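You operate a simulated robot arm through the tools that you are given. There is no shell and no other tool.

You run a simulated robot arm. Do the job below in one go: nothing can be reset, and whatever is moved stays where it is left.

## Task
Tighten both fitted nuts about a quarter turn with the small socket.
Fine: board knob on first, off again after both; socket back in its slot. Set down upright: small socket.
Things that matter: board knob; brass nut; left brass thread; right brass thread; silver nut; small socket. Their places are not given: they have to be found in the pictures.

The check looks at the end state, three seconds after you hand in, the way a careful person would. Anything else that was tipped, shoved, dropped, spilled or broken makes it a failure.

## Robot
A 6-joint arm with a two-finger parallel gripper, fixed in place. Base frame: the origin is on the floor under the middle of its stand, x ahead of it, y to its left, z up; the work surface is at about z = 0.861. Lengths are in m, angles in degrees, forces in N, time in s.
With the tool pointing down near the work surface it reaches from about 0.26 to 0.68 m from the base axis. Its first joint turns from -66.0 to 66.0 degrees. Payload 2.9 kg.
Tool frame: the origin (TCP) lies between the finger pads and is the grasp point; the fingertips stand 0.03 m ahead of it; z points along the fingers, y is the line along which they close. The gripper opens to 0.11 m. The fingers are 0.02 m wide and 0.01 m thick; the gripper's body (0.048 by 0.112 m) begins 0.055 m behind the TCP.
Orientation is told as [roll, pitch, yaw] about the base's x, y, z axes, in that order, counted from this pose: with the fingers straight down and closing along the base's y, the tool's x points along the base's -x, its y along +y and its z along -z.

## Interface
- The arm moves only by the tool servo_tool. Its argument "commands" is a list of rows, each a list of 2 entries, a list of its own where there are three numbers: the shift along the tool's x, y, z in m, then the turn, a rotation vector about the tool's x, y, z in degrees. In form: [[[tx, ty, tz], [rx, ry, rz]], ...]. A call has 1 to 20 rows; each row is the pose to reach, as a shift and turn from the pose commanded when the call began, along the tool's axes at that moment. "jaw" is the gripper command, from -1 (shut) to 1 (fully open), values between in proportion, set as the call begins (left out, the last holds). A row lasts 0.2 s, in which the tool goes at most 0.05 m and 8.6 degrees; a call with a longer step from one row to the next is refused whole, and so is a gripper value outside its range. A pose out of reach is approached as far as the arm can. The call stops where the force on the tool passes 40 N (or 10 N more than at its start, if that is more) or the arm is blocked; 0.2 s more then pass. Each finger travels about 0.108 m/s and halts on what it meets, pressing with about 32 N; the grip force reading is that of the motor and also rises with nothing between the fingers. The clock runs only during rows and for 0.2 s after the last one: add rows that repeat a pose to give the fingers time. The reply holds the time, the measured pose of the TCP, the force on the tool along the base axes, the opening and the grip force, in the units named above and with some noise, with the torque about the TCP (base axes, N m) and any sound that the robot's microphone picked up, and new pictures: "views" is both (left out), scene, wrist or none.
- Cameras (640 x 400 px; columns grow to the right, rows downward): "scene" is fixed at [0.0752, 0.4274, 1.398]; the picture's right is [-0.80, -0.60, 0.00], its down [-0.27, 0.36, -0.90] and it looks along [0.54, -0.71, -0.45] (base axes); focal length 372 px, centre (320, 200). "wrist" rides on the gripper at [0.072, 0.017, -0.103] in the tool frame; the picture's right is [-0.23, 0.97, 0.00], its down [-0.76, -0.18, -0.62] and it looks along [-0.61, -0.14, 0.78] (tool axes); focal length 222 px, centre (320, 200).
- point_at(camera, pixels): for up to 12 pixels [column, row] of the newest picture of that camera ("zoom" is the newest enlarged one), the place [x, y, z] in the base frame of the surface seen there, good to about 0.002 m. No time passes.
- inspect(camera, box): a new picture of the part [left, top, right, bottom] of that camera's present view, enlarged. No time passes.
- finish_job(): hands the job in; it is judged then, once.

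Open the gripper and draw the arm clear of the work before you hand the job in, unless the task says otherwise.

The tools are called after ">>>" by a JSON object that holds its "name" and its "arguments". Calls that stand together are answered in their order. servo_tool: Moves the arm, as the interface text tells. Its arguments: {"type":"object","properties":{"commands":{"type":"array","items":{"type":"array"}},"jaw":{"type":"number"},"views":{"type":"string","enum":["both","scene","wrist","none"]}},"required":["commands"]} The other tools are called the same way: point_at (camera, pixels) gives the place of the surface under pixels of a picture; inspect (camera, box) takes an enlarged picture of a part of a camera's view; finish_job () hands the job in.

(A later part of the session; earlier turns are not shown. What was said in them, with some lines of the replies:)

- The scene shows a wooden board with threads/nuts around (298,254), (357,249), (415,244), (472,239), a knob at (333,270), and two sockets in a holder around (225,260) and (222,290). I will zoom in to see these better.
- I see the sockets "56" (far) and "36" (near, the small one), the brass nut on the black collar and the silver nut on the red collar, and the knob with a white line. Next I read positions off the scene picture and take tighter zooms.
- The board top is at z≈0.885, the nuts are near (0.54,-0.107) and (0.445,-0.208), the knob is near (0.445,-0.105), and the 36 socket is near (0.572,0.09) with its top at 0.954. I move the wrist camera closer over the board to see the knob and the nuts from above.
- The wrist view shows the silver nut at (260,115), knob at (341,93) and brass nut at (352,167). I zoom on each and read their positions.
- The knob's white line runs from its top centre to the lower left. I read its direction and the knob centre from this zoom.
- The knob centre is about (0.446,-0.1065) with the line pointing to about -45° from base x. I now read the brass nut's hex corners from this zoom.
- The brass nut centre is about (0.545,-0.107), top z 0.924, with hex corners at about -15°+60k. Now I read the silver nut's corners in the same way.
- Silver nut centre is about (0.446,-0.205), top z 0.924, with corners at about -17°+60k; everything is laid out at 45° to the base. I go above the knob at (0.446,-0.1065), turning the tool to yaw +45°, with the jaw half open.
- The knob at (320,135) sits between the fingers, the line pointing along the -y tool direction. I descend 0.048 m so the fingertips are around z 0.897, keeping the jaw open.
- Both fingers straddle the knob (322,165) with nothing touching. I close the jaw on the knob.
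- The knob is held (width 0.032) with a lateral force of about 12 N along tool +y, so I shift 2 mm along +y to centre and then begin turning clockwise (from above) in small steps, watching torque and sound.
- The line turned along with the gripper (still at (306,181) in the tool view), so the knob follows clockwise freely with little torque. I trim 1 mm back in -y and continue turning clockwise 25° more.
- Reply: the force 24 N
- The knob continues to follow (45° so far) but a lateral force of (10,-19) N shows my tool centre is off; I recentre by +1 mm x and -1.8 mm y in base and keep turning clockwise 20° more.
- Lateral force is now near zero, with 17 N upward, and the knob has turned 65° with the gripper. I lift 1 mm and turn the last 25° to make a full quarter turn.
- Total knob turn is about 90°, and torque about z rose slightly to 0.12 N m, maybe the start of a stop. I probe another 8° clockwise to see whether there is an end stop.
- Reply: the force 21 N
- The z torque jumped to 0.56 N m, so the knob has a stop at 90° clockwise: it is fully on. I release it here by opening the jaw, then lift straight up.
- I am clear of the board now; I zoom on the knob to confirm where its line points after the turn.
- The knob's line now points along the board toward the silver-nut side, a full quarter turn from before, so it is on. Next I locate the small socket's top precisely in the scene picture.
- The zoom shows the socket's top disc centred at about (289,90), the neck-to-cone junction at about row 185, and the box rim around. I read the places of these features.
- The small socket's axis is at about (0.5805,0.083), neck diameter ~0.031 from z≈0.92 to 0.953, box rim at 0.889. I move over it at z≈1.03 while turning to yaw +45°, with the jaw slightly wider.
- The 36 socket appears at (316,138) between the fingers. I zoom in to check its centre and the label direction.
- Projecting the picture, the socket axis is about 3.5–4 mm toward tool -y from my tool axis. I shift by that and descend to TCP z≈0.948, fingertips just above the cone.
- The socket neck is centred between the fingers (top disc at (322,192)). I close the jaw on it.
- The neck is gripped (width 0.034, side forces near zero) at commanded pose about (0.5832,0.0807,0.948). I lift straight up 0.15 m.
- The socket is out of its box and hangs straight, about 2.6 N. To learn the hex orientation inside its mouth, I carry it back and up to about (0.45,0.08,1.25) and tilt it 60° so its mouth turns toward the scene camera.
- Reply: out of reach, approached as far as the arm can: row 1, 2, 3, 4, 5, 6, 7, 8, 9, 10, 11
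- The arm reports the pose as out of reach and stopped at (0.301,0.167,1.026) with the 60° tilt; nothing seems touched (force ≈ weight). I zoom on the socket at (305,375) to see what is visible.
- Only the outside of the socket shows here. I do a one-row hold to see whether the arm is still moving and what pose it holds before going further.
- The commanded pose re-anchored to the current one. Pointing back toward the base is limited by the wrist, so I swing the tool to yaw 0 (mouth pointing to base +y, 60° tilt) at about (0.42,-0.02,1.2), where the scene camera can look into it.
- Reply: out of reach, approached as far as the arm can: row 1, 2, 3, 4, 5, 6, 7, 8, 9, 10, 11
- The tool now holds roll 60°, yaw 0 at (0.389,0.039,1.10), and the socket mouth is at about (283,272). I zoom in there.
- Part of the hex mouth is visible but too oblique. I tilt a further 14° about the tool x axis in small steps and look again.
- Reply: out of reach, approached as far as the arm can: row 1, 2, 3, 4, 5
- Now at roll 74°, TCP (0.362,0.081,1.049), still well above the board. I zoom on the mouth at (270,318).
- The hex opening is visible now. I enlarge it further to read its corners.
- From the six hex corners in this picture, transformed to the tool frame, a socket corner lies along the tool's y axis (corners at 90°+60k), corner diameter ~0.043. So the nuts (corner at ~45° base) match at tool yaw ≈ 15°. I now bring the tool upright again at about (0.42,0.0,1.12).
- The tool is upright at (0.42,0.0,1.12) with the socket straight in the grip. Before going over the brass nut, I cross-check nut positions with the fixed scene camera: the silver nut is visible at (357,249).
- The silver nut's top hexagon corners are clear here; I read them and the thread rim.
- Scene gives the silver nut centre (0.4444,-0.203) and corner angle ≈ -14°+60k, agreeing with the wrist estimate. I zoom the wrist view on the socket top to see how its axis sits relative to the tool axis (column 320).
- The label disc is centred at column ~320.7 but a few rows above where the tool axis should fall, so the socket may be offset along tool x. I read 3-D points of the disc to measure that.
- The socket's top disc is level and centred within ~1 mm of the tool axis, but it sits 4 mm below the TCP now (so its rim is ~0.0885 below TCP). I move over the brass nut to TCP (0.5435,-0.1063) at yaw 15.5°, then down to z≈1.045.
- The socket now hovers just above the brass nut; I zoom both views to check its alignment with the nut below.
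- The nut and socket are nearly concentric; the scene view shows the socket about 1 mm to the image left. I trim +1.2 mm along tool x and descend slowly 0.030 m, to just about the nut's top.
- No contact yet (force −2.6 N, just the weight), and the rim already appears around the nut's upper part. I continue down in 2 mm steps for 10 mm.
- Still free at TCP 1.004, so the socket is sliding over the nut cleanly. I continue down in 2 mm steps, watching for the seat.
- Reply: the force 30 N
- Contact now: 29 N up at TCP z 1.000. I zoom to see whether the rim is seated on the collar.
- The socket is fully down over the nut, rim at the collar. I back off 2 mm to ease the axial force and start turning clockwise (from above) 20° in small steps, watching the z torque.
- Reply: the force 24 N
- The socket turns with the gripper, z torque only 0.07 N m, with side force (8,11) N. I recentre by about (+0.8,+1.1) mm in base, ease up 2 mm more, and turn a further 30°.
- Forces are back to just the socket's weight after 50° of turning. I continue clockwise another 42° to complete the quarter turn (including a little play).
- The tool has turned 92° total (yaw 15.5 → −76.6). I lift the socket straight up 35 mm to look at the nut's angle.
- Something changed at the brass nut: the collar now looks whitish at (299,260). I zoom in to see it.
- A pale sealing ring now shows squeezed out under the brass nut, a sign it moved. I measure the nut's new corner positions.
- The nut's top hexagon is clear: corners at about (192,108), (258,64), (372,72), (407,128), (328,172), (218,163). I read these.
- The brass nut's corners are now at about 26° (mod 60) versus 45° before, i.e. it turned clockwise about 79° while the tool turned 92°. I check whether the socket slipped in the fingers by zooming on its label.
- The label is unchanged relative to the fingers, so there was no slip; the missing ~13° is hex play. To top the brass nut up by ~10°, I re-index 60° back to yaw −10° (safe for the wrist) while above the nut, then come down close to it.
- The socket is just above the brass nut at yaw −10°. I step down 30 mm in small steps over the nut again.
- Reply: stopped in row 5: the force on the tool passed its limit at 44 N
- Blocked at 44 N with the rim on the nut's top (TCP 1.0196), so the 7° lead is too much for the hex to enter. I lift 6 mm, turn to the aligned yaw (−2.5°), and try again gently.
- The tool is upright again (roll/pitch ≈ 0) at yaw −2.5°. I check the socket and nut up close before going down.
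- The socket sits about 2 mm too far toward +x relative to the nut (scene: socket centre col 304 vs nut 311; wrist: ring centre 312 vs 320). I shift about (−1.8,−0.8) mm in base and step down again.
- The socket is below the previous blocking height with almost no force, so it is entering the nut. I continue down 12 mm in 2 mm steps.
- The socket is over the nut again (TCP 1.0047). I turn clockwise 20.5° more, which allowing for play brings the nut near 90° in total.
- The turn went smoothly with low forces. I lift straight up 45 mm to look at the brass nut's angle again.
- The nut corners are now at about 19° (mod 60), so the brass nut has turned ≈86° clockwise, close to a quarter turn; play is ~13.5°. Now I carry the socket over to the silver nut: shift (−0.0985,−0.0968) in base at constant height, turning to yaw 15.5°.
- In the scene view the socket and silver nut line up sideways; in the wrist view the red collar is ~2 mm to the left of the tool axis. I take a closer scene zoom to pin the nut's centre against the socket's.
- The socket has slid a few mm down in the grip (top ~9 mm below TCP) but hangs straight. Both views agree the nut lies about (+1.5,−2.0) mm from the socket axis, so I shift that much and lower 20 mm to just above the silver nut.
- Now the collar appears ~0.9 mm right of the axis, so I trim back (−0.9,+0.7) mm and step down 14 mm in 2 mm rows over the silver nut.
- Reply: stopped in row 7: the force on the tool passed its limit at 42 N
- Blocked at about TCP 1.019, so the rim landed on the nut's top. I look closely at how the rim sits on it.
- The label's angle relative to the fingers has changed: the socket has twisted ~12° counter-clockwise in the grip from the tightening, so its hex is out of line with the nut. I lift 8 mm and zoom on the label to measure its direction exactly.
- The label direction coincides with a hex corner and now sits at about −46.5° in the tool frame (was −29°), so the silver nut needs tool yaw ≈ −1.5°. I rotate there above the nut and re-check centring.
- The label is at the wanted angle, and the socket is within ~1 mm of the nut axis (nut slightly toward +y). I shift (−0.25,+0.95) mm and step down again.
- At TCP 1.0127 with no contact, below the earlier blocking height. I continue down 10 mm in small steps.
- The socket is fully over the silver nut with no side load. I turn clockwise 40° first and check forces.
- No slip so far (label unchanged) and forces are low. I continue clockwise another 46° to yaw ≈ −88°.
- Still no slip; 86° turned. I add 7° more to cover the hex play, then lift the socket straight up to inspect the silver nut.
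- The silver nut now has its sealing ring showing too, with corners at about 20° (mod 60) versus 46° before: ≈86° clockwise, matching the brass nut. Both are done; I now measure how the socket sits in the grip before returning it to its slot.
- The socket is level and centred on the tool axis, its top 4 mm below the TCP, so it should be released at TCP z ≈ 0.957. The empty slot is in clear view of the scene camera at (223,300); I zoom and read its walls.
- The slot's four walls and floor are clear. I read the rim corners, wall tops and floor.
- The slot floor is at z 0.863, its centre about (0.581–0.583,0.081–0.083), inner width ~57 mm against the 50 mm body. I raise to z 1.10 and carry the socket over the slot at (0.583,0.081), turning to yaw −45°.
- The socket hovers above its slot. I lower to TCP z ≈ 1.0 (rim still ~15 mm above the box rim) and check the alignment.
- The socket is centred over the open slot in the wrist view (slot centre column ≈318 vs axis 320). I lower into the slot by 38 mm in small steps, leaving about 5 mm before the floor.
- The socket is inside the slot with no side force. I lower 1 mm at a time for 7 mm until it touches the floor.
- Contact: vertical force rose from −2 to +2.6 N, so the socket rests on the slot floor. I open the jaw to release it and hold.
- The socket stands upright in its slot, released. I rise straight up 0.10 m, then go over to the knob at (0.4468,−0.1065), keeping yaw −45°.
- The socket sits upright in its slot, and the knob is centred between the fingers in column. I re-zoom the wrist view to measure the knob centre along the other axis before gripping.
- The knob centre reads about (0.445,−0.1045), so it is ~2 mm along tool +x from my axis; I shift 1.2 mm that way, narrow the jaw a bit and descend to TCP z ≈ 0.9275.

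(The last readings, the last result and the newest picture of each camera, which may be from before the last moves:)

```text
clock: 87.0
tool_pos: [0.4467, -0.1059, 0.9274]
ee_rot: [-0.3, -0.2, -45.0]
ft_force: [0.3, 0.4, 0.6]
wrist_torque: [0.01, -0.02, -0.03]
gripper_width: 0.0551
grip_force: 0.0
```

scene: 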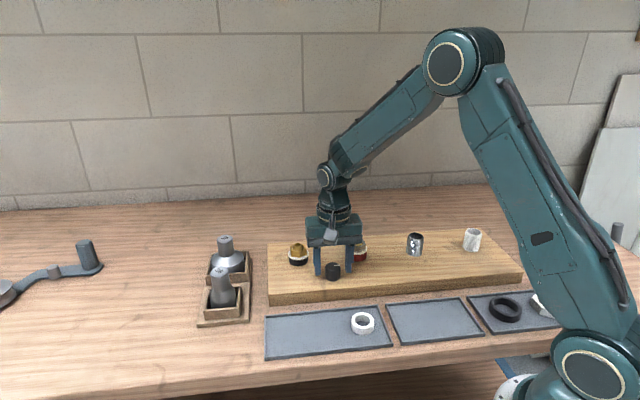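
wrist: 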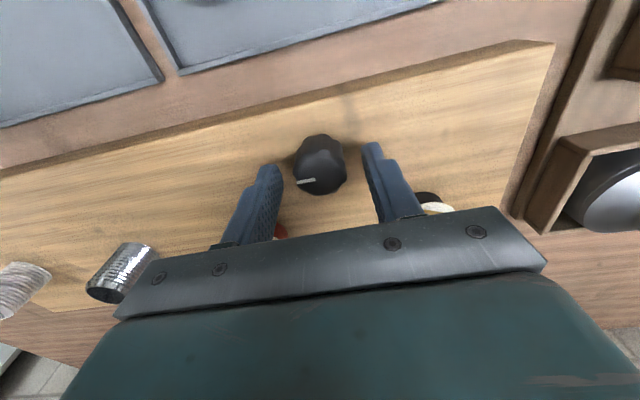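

The knob at (320,165) is between the fingers. I close the jaw on it.

>>> {"name": "servo_tool", "arguments": {"commands": [[[0, 0, 0], [0, 0, 0]], [[0, 0, 0], [0, 0, 0]], [[0, 0, 0], [0, 0, 0]]], "jaw": -1, "views": "wrist"}}

```text
clock: 87.8
tool_pos: [0.4468, -0.1074, 0.9272]
ee_rot: [-0.3, -0.2, -44.9]
ft_force: [1.9, 2.9, -4.6]
wrist_torque: [0.2, -0.59, 0.0]
gripper_width: 0.0321
grip_force: 45.0
```

wrist: 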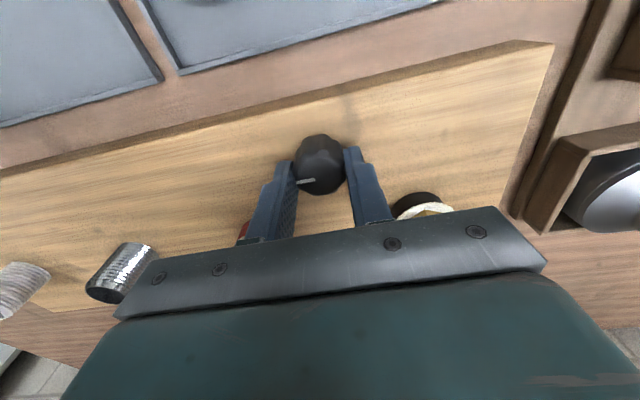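

The knob is gripped (width 0.032) with small side forces. I turn counter-clockwise 25° and check.

>>> {"name": "servo_tool", "arguments": {"commands": [[[0, 0, 0], [0, 0, -5]], [[0, 0, 0], [0, 0, -10]], [[0, 0, 0], [0, 0, -15]], [[0, 0, 0], [0, 0, -20]], [[0, 0, 0], [0, 0, -25]], [[0, 0, 0], [0, 0, -25]]], "views": "wrist"}}

```text
clock: 89.2
tool_pos: [0.4454, -0.106, 0.9273]
ee_rot: [-0.3, 0.1, -19.8]
ft_force: [2.1, 6.8, -11.0]
wrist_torque: [0.42, -0.46, -0.04]
gripper_width: 0.0324
grip_force: 45.0
```

wrist: 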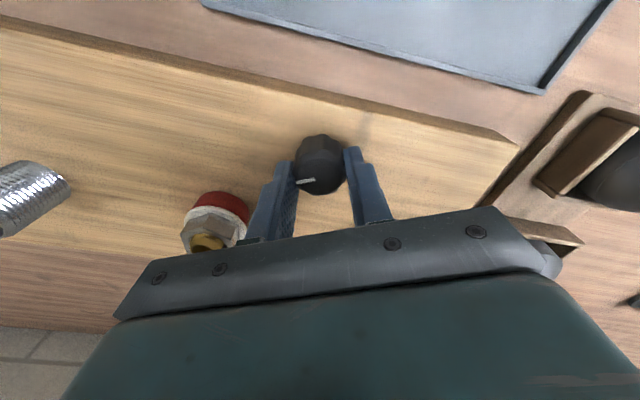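

The knob follows with small side forces. I trim +0.6 mm in tool y and 0.7 mm down, and turn a further 25°.

>>> {"name": "servo_tool", "arguments": {"commands": [[[0, 0.0006, 0.0007], [0, 0, 0]], [[0, 0.0006, 0.0007], [0, 0, -5]], [[0, 0.0006, 0.0007], [0, 0, -10]], [[0, 0.0006, 0.0007], [0, 0, -15]], [[0, 0.0006, 0.0007], [0, 0, -20]], [[0, 0.0006, 0.0007], [0, 0, -25]], [[0, 0.0006, 0.0007], [0, 0, -25]]], "views": "wrist"}}

```text
clock: 90.8
tool_pos: [0.445, -0.1067, 0.9273]
ee_rot: [-0.3, -0.1, 5.0]
ft_force: [-6.8, 3.9, 9.1]
wrist_torque: [0.32, -0.45, 0.05]
gripper_width: 0.0319
grip_force: 44.8
```

wrist: 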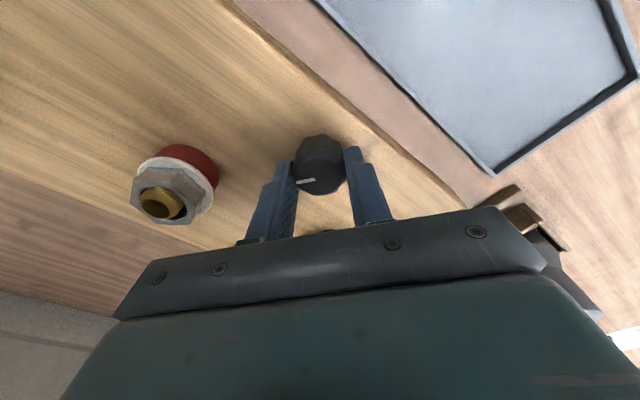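

Good so far (50° turned). I trim 0.5 mm and turn another 35°.

>>> {"name": "servo_tool", "arguments": {"commands": [[[0.0005, 0.0003, -0.0005], [0, 0, -5]], [[0.0005, 0.0003, -0.0005], [0, 0, -10]], [[0.0005, 0.0003, -0.0005], [0, 0, -15]], [[0.0005, 0.0003, -0.0005], [0, 0, -20]], [[0.0005, 0.0003, -0.0005], [0, 0, -25]], [[0.0005, 0.0003, -0.0005], [0, 0, -30]], [[0.0005, 0.0003, -0.0005], [0, 0, -35]], [[0.0005, 0.0003, -0.0005], [0, 0, -35]]], "views": "wrist"}}

```text
clock: 92.6
tool_pos: [0.4458, -0.1045, 0.9272]
ee_rot: [-0.1, 0.2, 40.1]
ft_force: [9.0, -0.5, -9.2]
wrist_torque: [0.06, -0.01, 0.0]
gripper_width: 0.0322
grip_force: 44.7
```

wrist: 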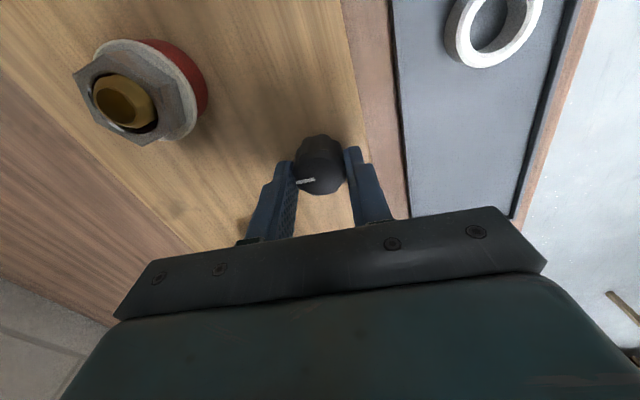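

Now 85° back; I turn about 8° more counter-clockwise gently, looking for the off-stop torque.

>>> {"name": "servo_tool", "arguments": {"commands": [[[0, 0, 0], [0, 0, -2]], [[0, 0, 0], [0, 0, -4]], [[0, 0, 0], [0, 0, -6]], [[0, 0, 0], [0, 0, -8]], [[0, 0, 0], [0, 0, -8]]], "views": "wrist"}}

>>> {"name": "inspect", "arguments": {"camera": "wrist", "box": [290, 130, 350, 200]}}

```text
clock: 93.8
tool_pos: [0.445, -0.1058, 0.9283]
ee_rot: [-0.1, 0.4, 48.0]
ft_force: [2.0, 3.1, -3.1]
wrist_torque: [0.18, 0.28, -0.77]
gripper_width: 0.0321
grip_force: 44.8
```

wrist: 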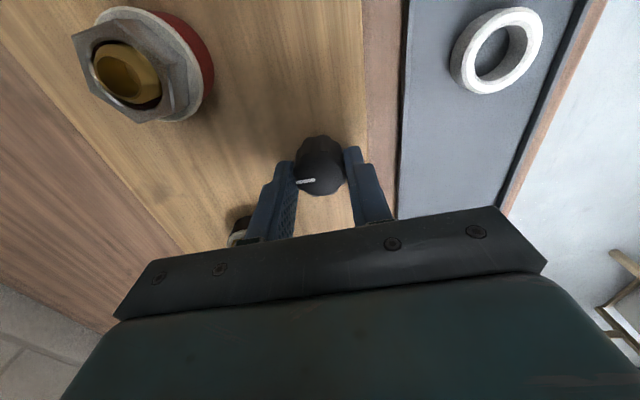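

```text
5.71 times, centred on (320, 165) of wrist
```

zoom: 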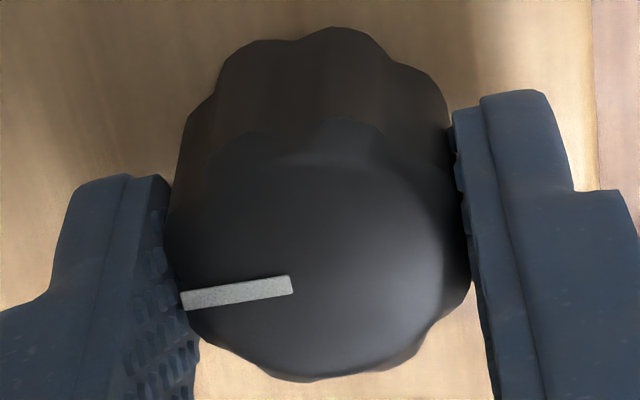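

The z torque is −0.77 N m: the knob is back against its off stop at a full quarter turn. I release it, lift straight up and draw back from the board.

>>> {"name": "servo_tool", "arguments": {"commands": [[[0, 0, 0], [0, 0, 0]], [[0, 0, 0], [0, 0, 0]], [[0, 0, 0], [0, 0, 0]], [[0, 0, -0.02], [0, 0, 0]], [[0, 0, -0.05], [0, 0, 0]], [[0, 0, -0.09], [0, 0, 0]], [[0, 0, -0.13], [0, 0, 0]], [[0, 0, -0.17], [0, 0, 0]], [[0, 0, -0.2], [0, 0, 0]], [[0.03, 0, -0.22], [0, 0, 0]], [[0.06, 0, -0.22], [0, 0, 0]], [[0.06, 0, -0.22], [0, 0, 0]], [[0.06, 0, -0.22], [0, 0, 0]]], "jaw": 0.0}}

>>> {"name": "inspect", "arguments": {"camera": "scene", "box": [270, 225, 390, 300]}}

>>> {"name": "inspect", "arguments": {"camera": "scene", "box": [180, 220, 280, 335]}}

```text
clock: 96.6
tool_pos: [0.4061, -0.15, 1.1484]
ee_rot: [-0.1, 0.2, 48.1]
ft_force: [-0.7, 0.3, -0.5]
wrist_torque: [-0.05, 0.01, -0.02]
gripper_width: 0.055
grip_force: 0.0
```

scene: 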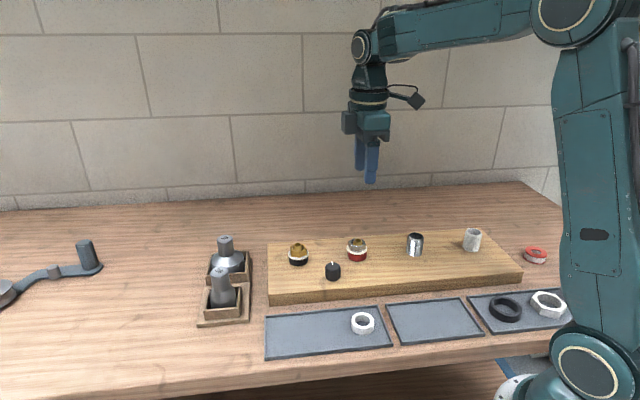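
wrist: 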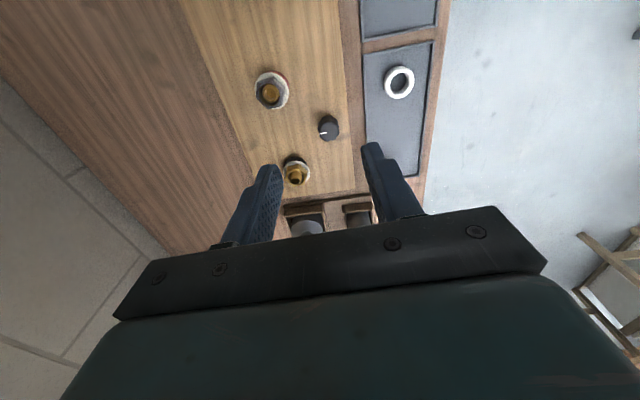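

```text
5.33 times, centred on (330, 262) of scene
```

zoom: 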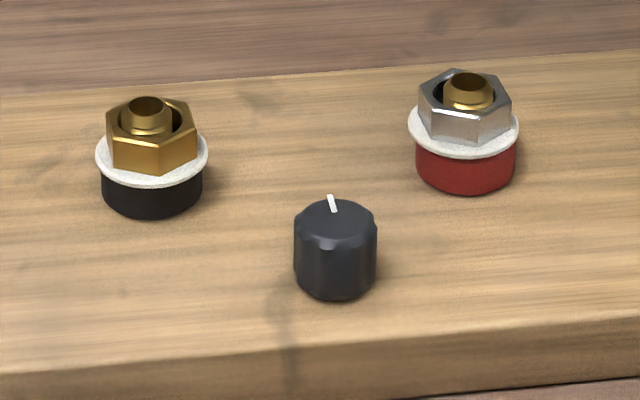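

```text
3.48 times, centred on (230, 278) of scene
```

zoom: 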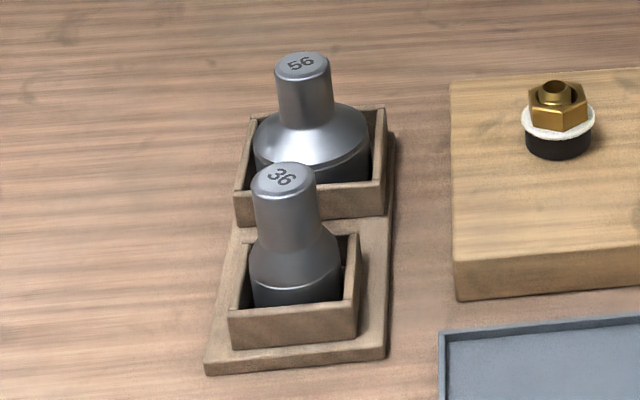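

The knob's line is back at its starting direction (off), both sockets are upright in their slots, and both nuts show their squeezed rings. I take one last close look at the two nuts before handing in.

>>> {"name": "inspect", "arguments": {"camera": "scene", "box": [284, 238, 316, 270]}}

>>> {"name": "inspect", "arguments": {"camera": "scene", "box": [340, 230, 376, 266]}}

>>> {"name": "inspect", "arguments": {"camera": "wrist", "box": [240, 60, 350, 195]}}

```text
12.50 times, centred on (300, 254) of scene
```

zoom: 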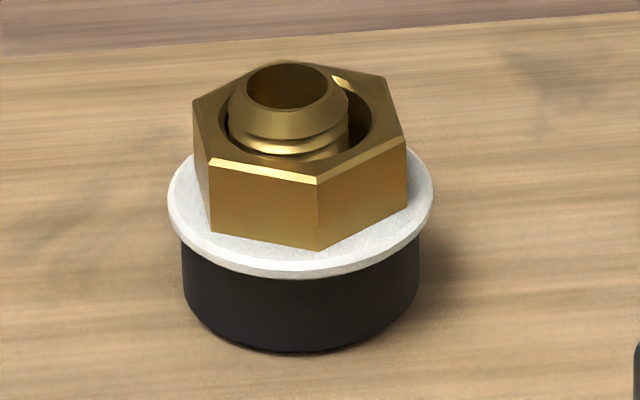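

```text
11.11 times, centred on (358, 248) of scene
```

zoom: 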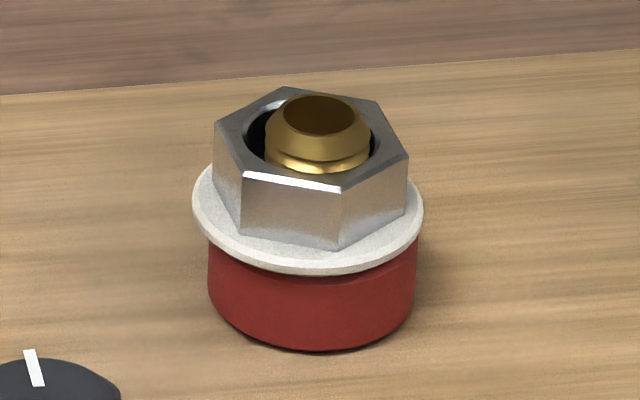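

```text
2.96 times, centred on (295, 128) of wrist
```

zoom: 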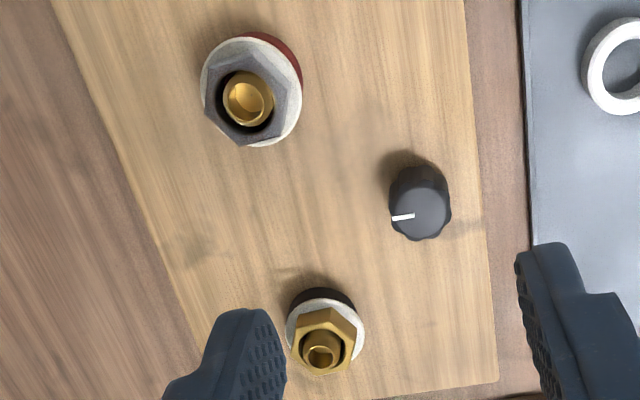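

Both nuts are seated flat on their rings, each turned about 86° clockwise; the knob is off and the socket is in its slot. I open the gripper fully and raise the arm a bit further before handing in.

>>> {"name": "servo_tool", "arguments": {"commands": [[[0, 0, -0.02], [0, 0, 0]], [[0.02, 0, -0.04], [0, 0, 0]], [[0.02, 0, -0.04], [0, 0, 0]], [[0.02, 0, -0.04], [0, 0, 0]], [[0.02, 0, -0.04], [0, 0, 0]]], "jaw": 1, "views": "scene"}}

```text
clock: 97.8
tool_pos: [0.3925, -0.1642, 1.1894]
ee_rot: [-0.1, 0.3, 47.9]
ft_force: [0.3, 0.8, 0.4]
wrist_torque: [0.01, 0.01, -0.01]
gripper_width: 0.1101
grip_force: 0.0
```

scene: 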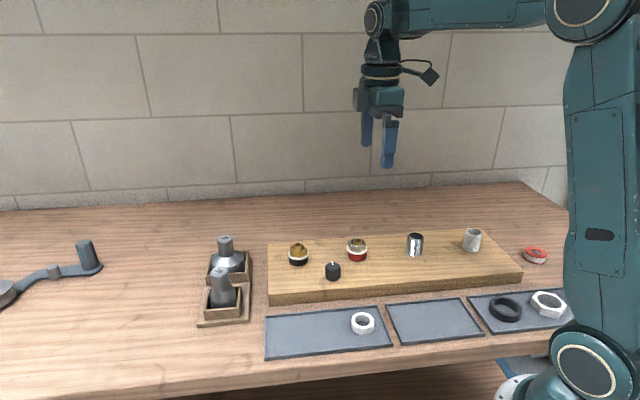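

The arm is clear, the gripper is open, and all the objects are in place, with nothing disturbed. I hand the job in.

>>> {"name": "finish_job", "arguments": {}}

```text
The job is handed in.
```

I tightened both nuts about a quarter turn with the small socket and handed the job in. I don't have the result of the check.

- **Nuts:** the brass and silver nuts each turned about 86° clockwise, measured from the camera pictures before and after. A pale sealing ring now shows under each nut. It wasn't visible before, and I took it as a sign of tightening.
- **Order:** I turned the knob on first (clockwise to its stop). After both nuts were done and the socket was back, I turned it off again (counter-clockwise to its stop). Its white line is back where it started.
- **Socket:** the small socket is back in its slot, standing upright.
- **Contact during the work:** the socket's rim pressed on top of each nut once, at 44 N and 42 N, before I lined it up and it went on. The two nuts look intact and seated flat, and nothing else appears moved.

The gripper is open and the arm is clear of the board.
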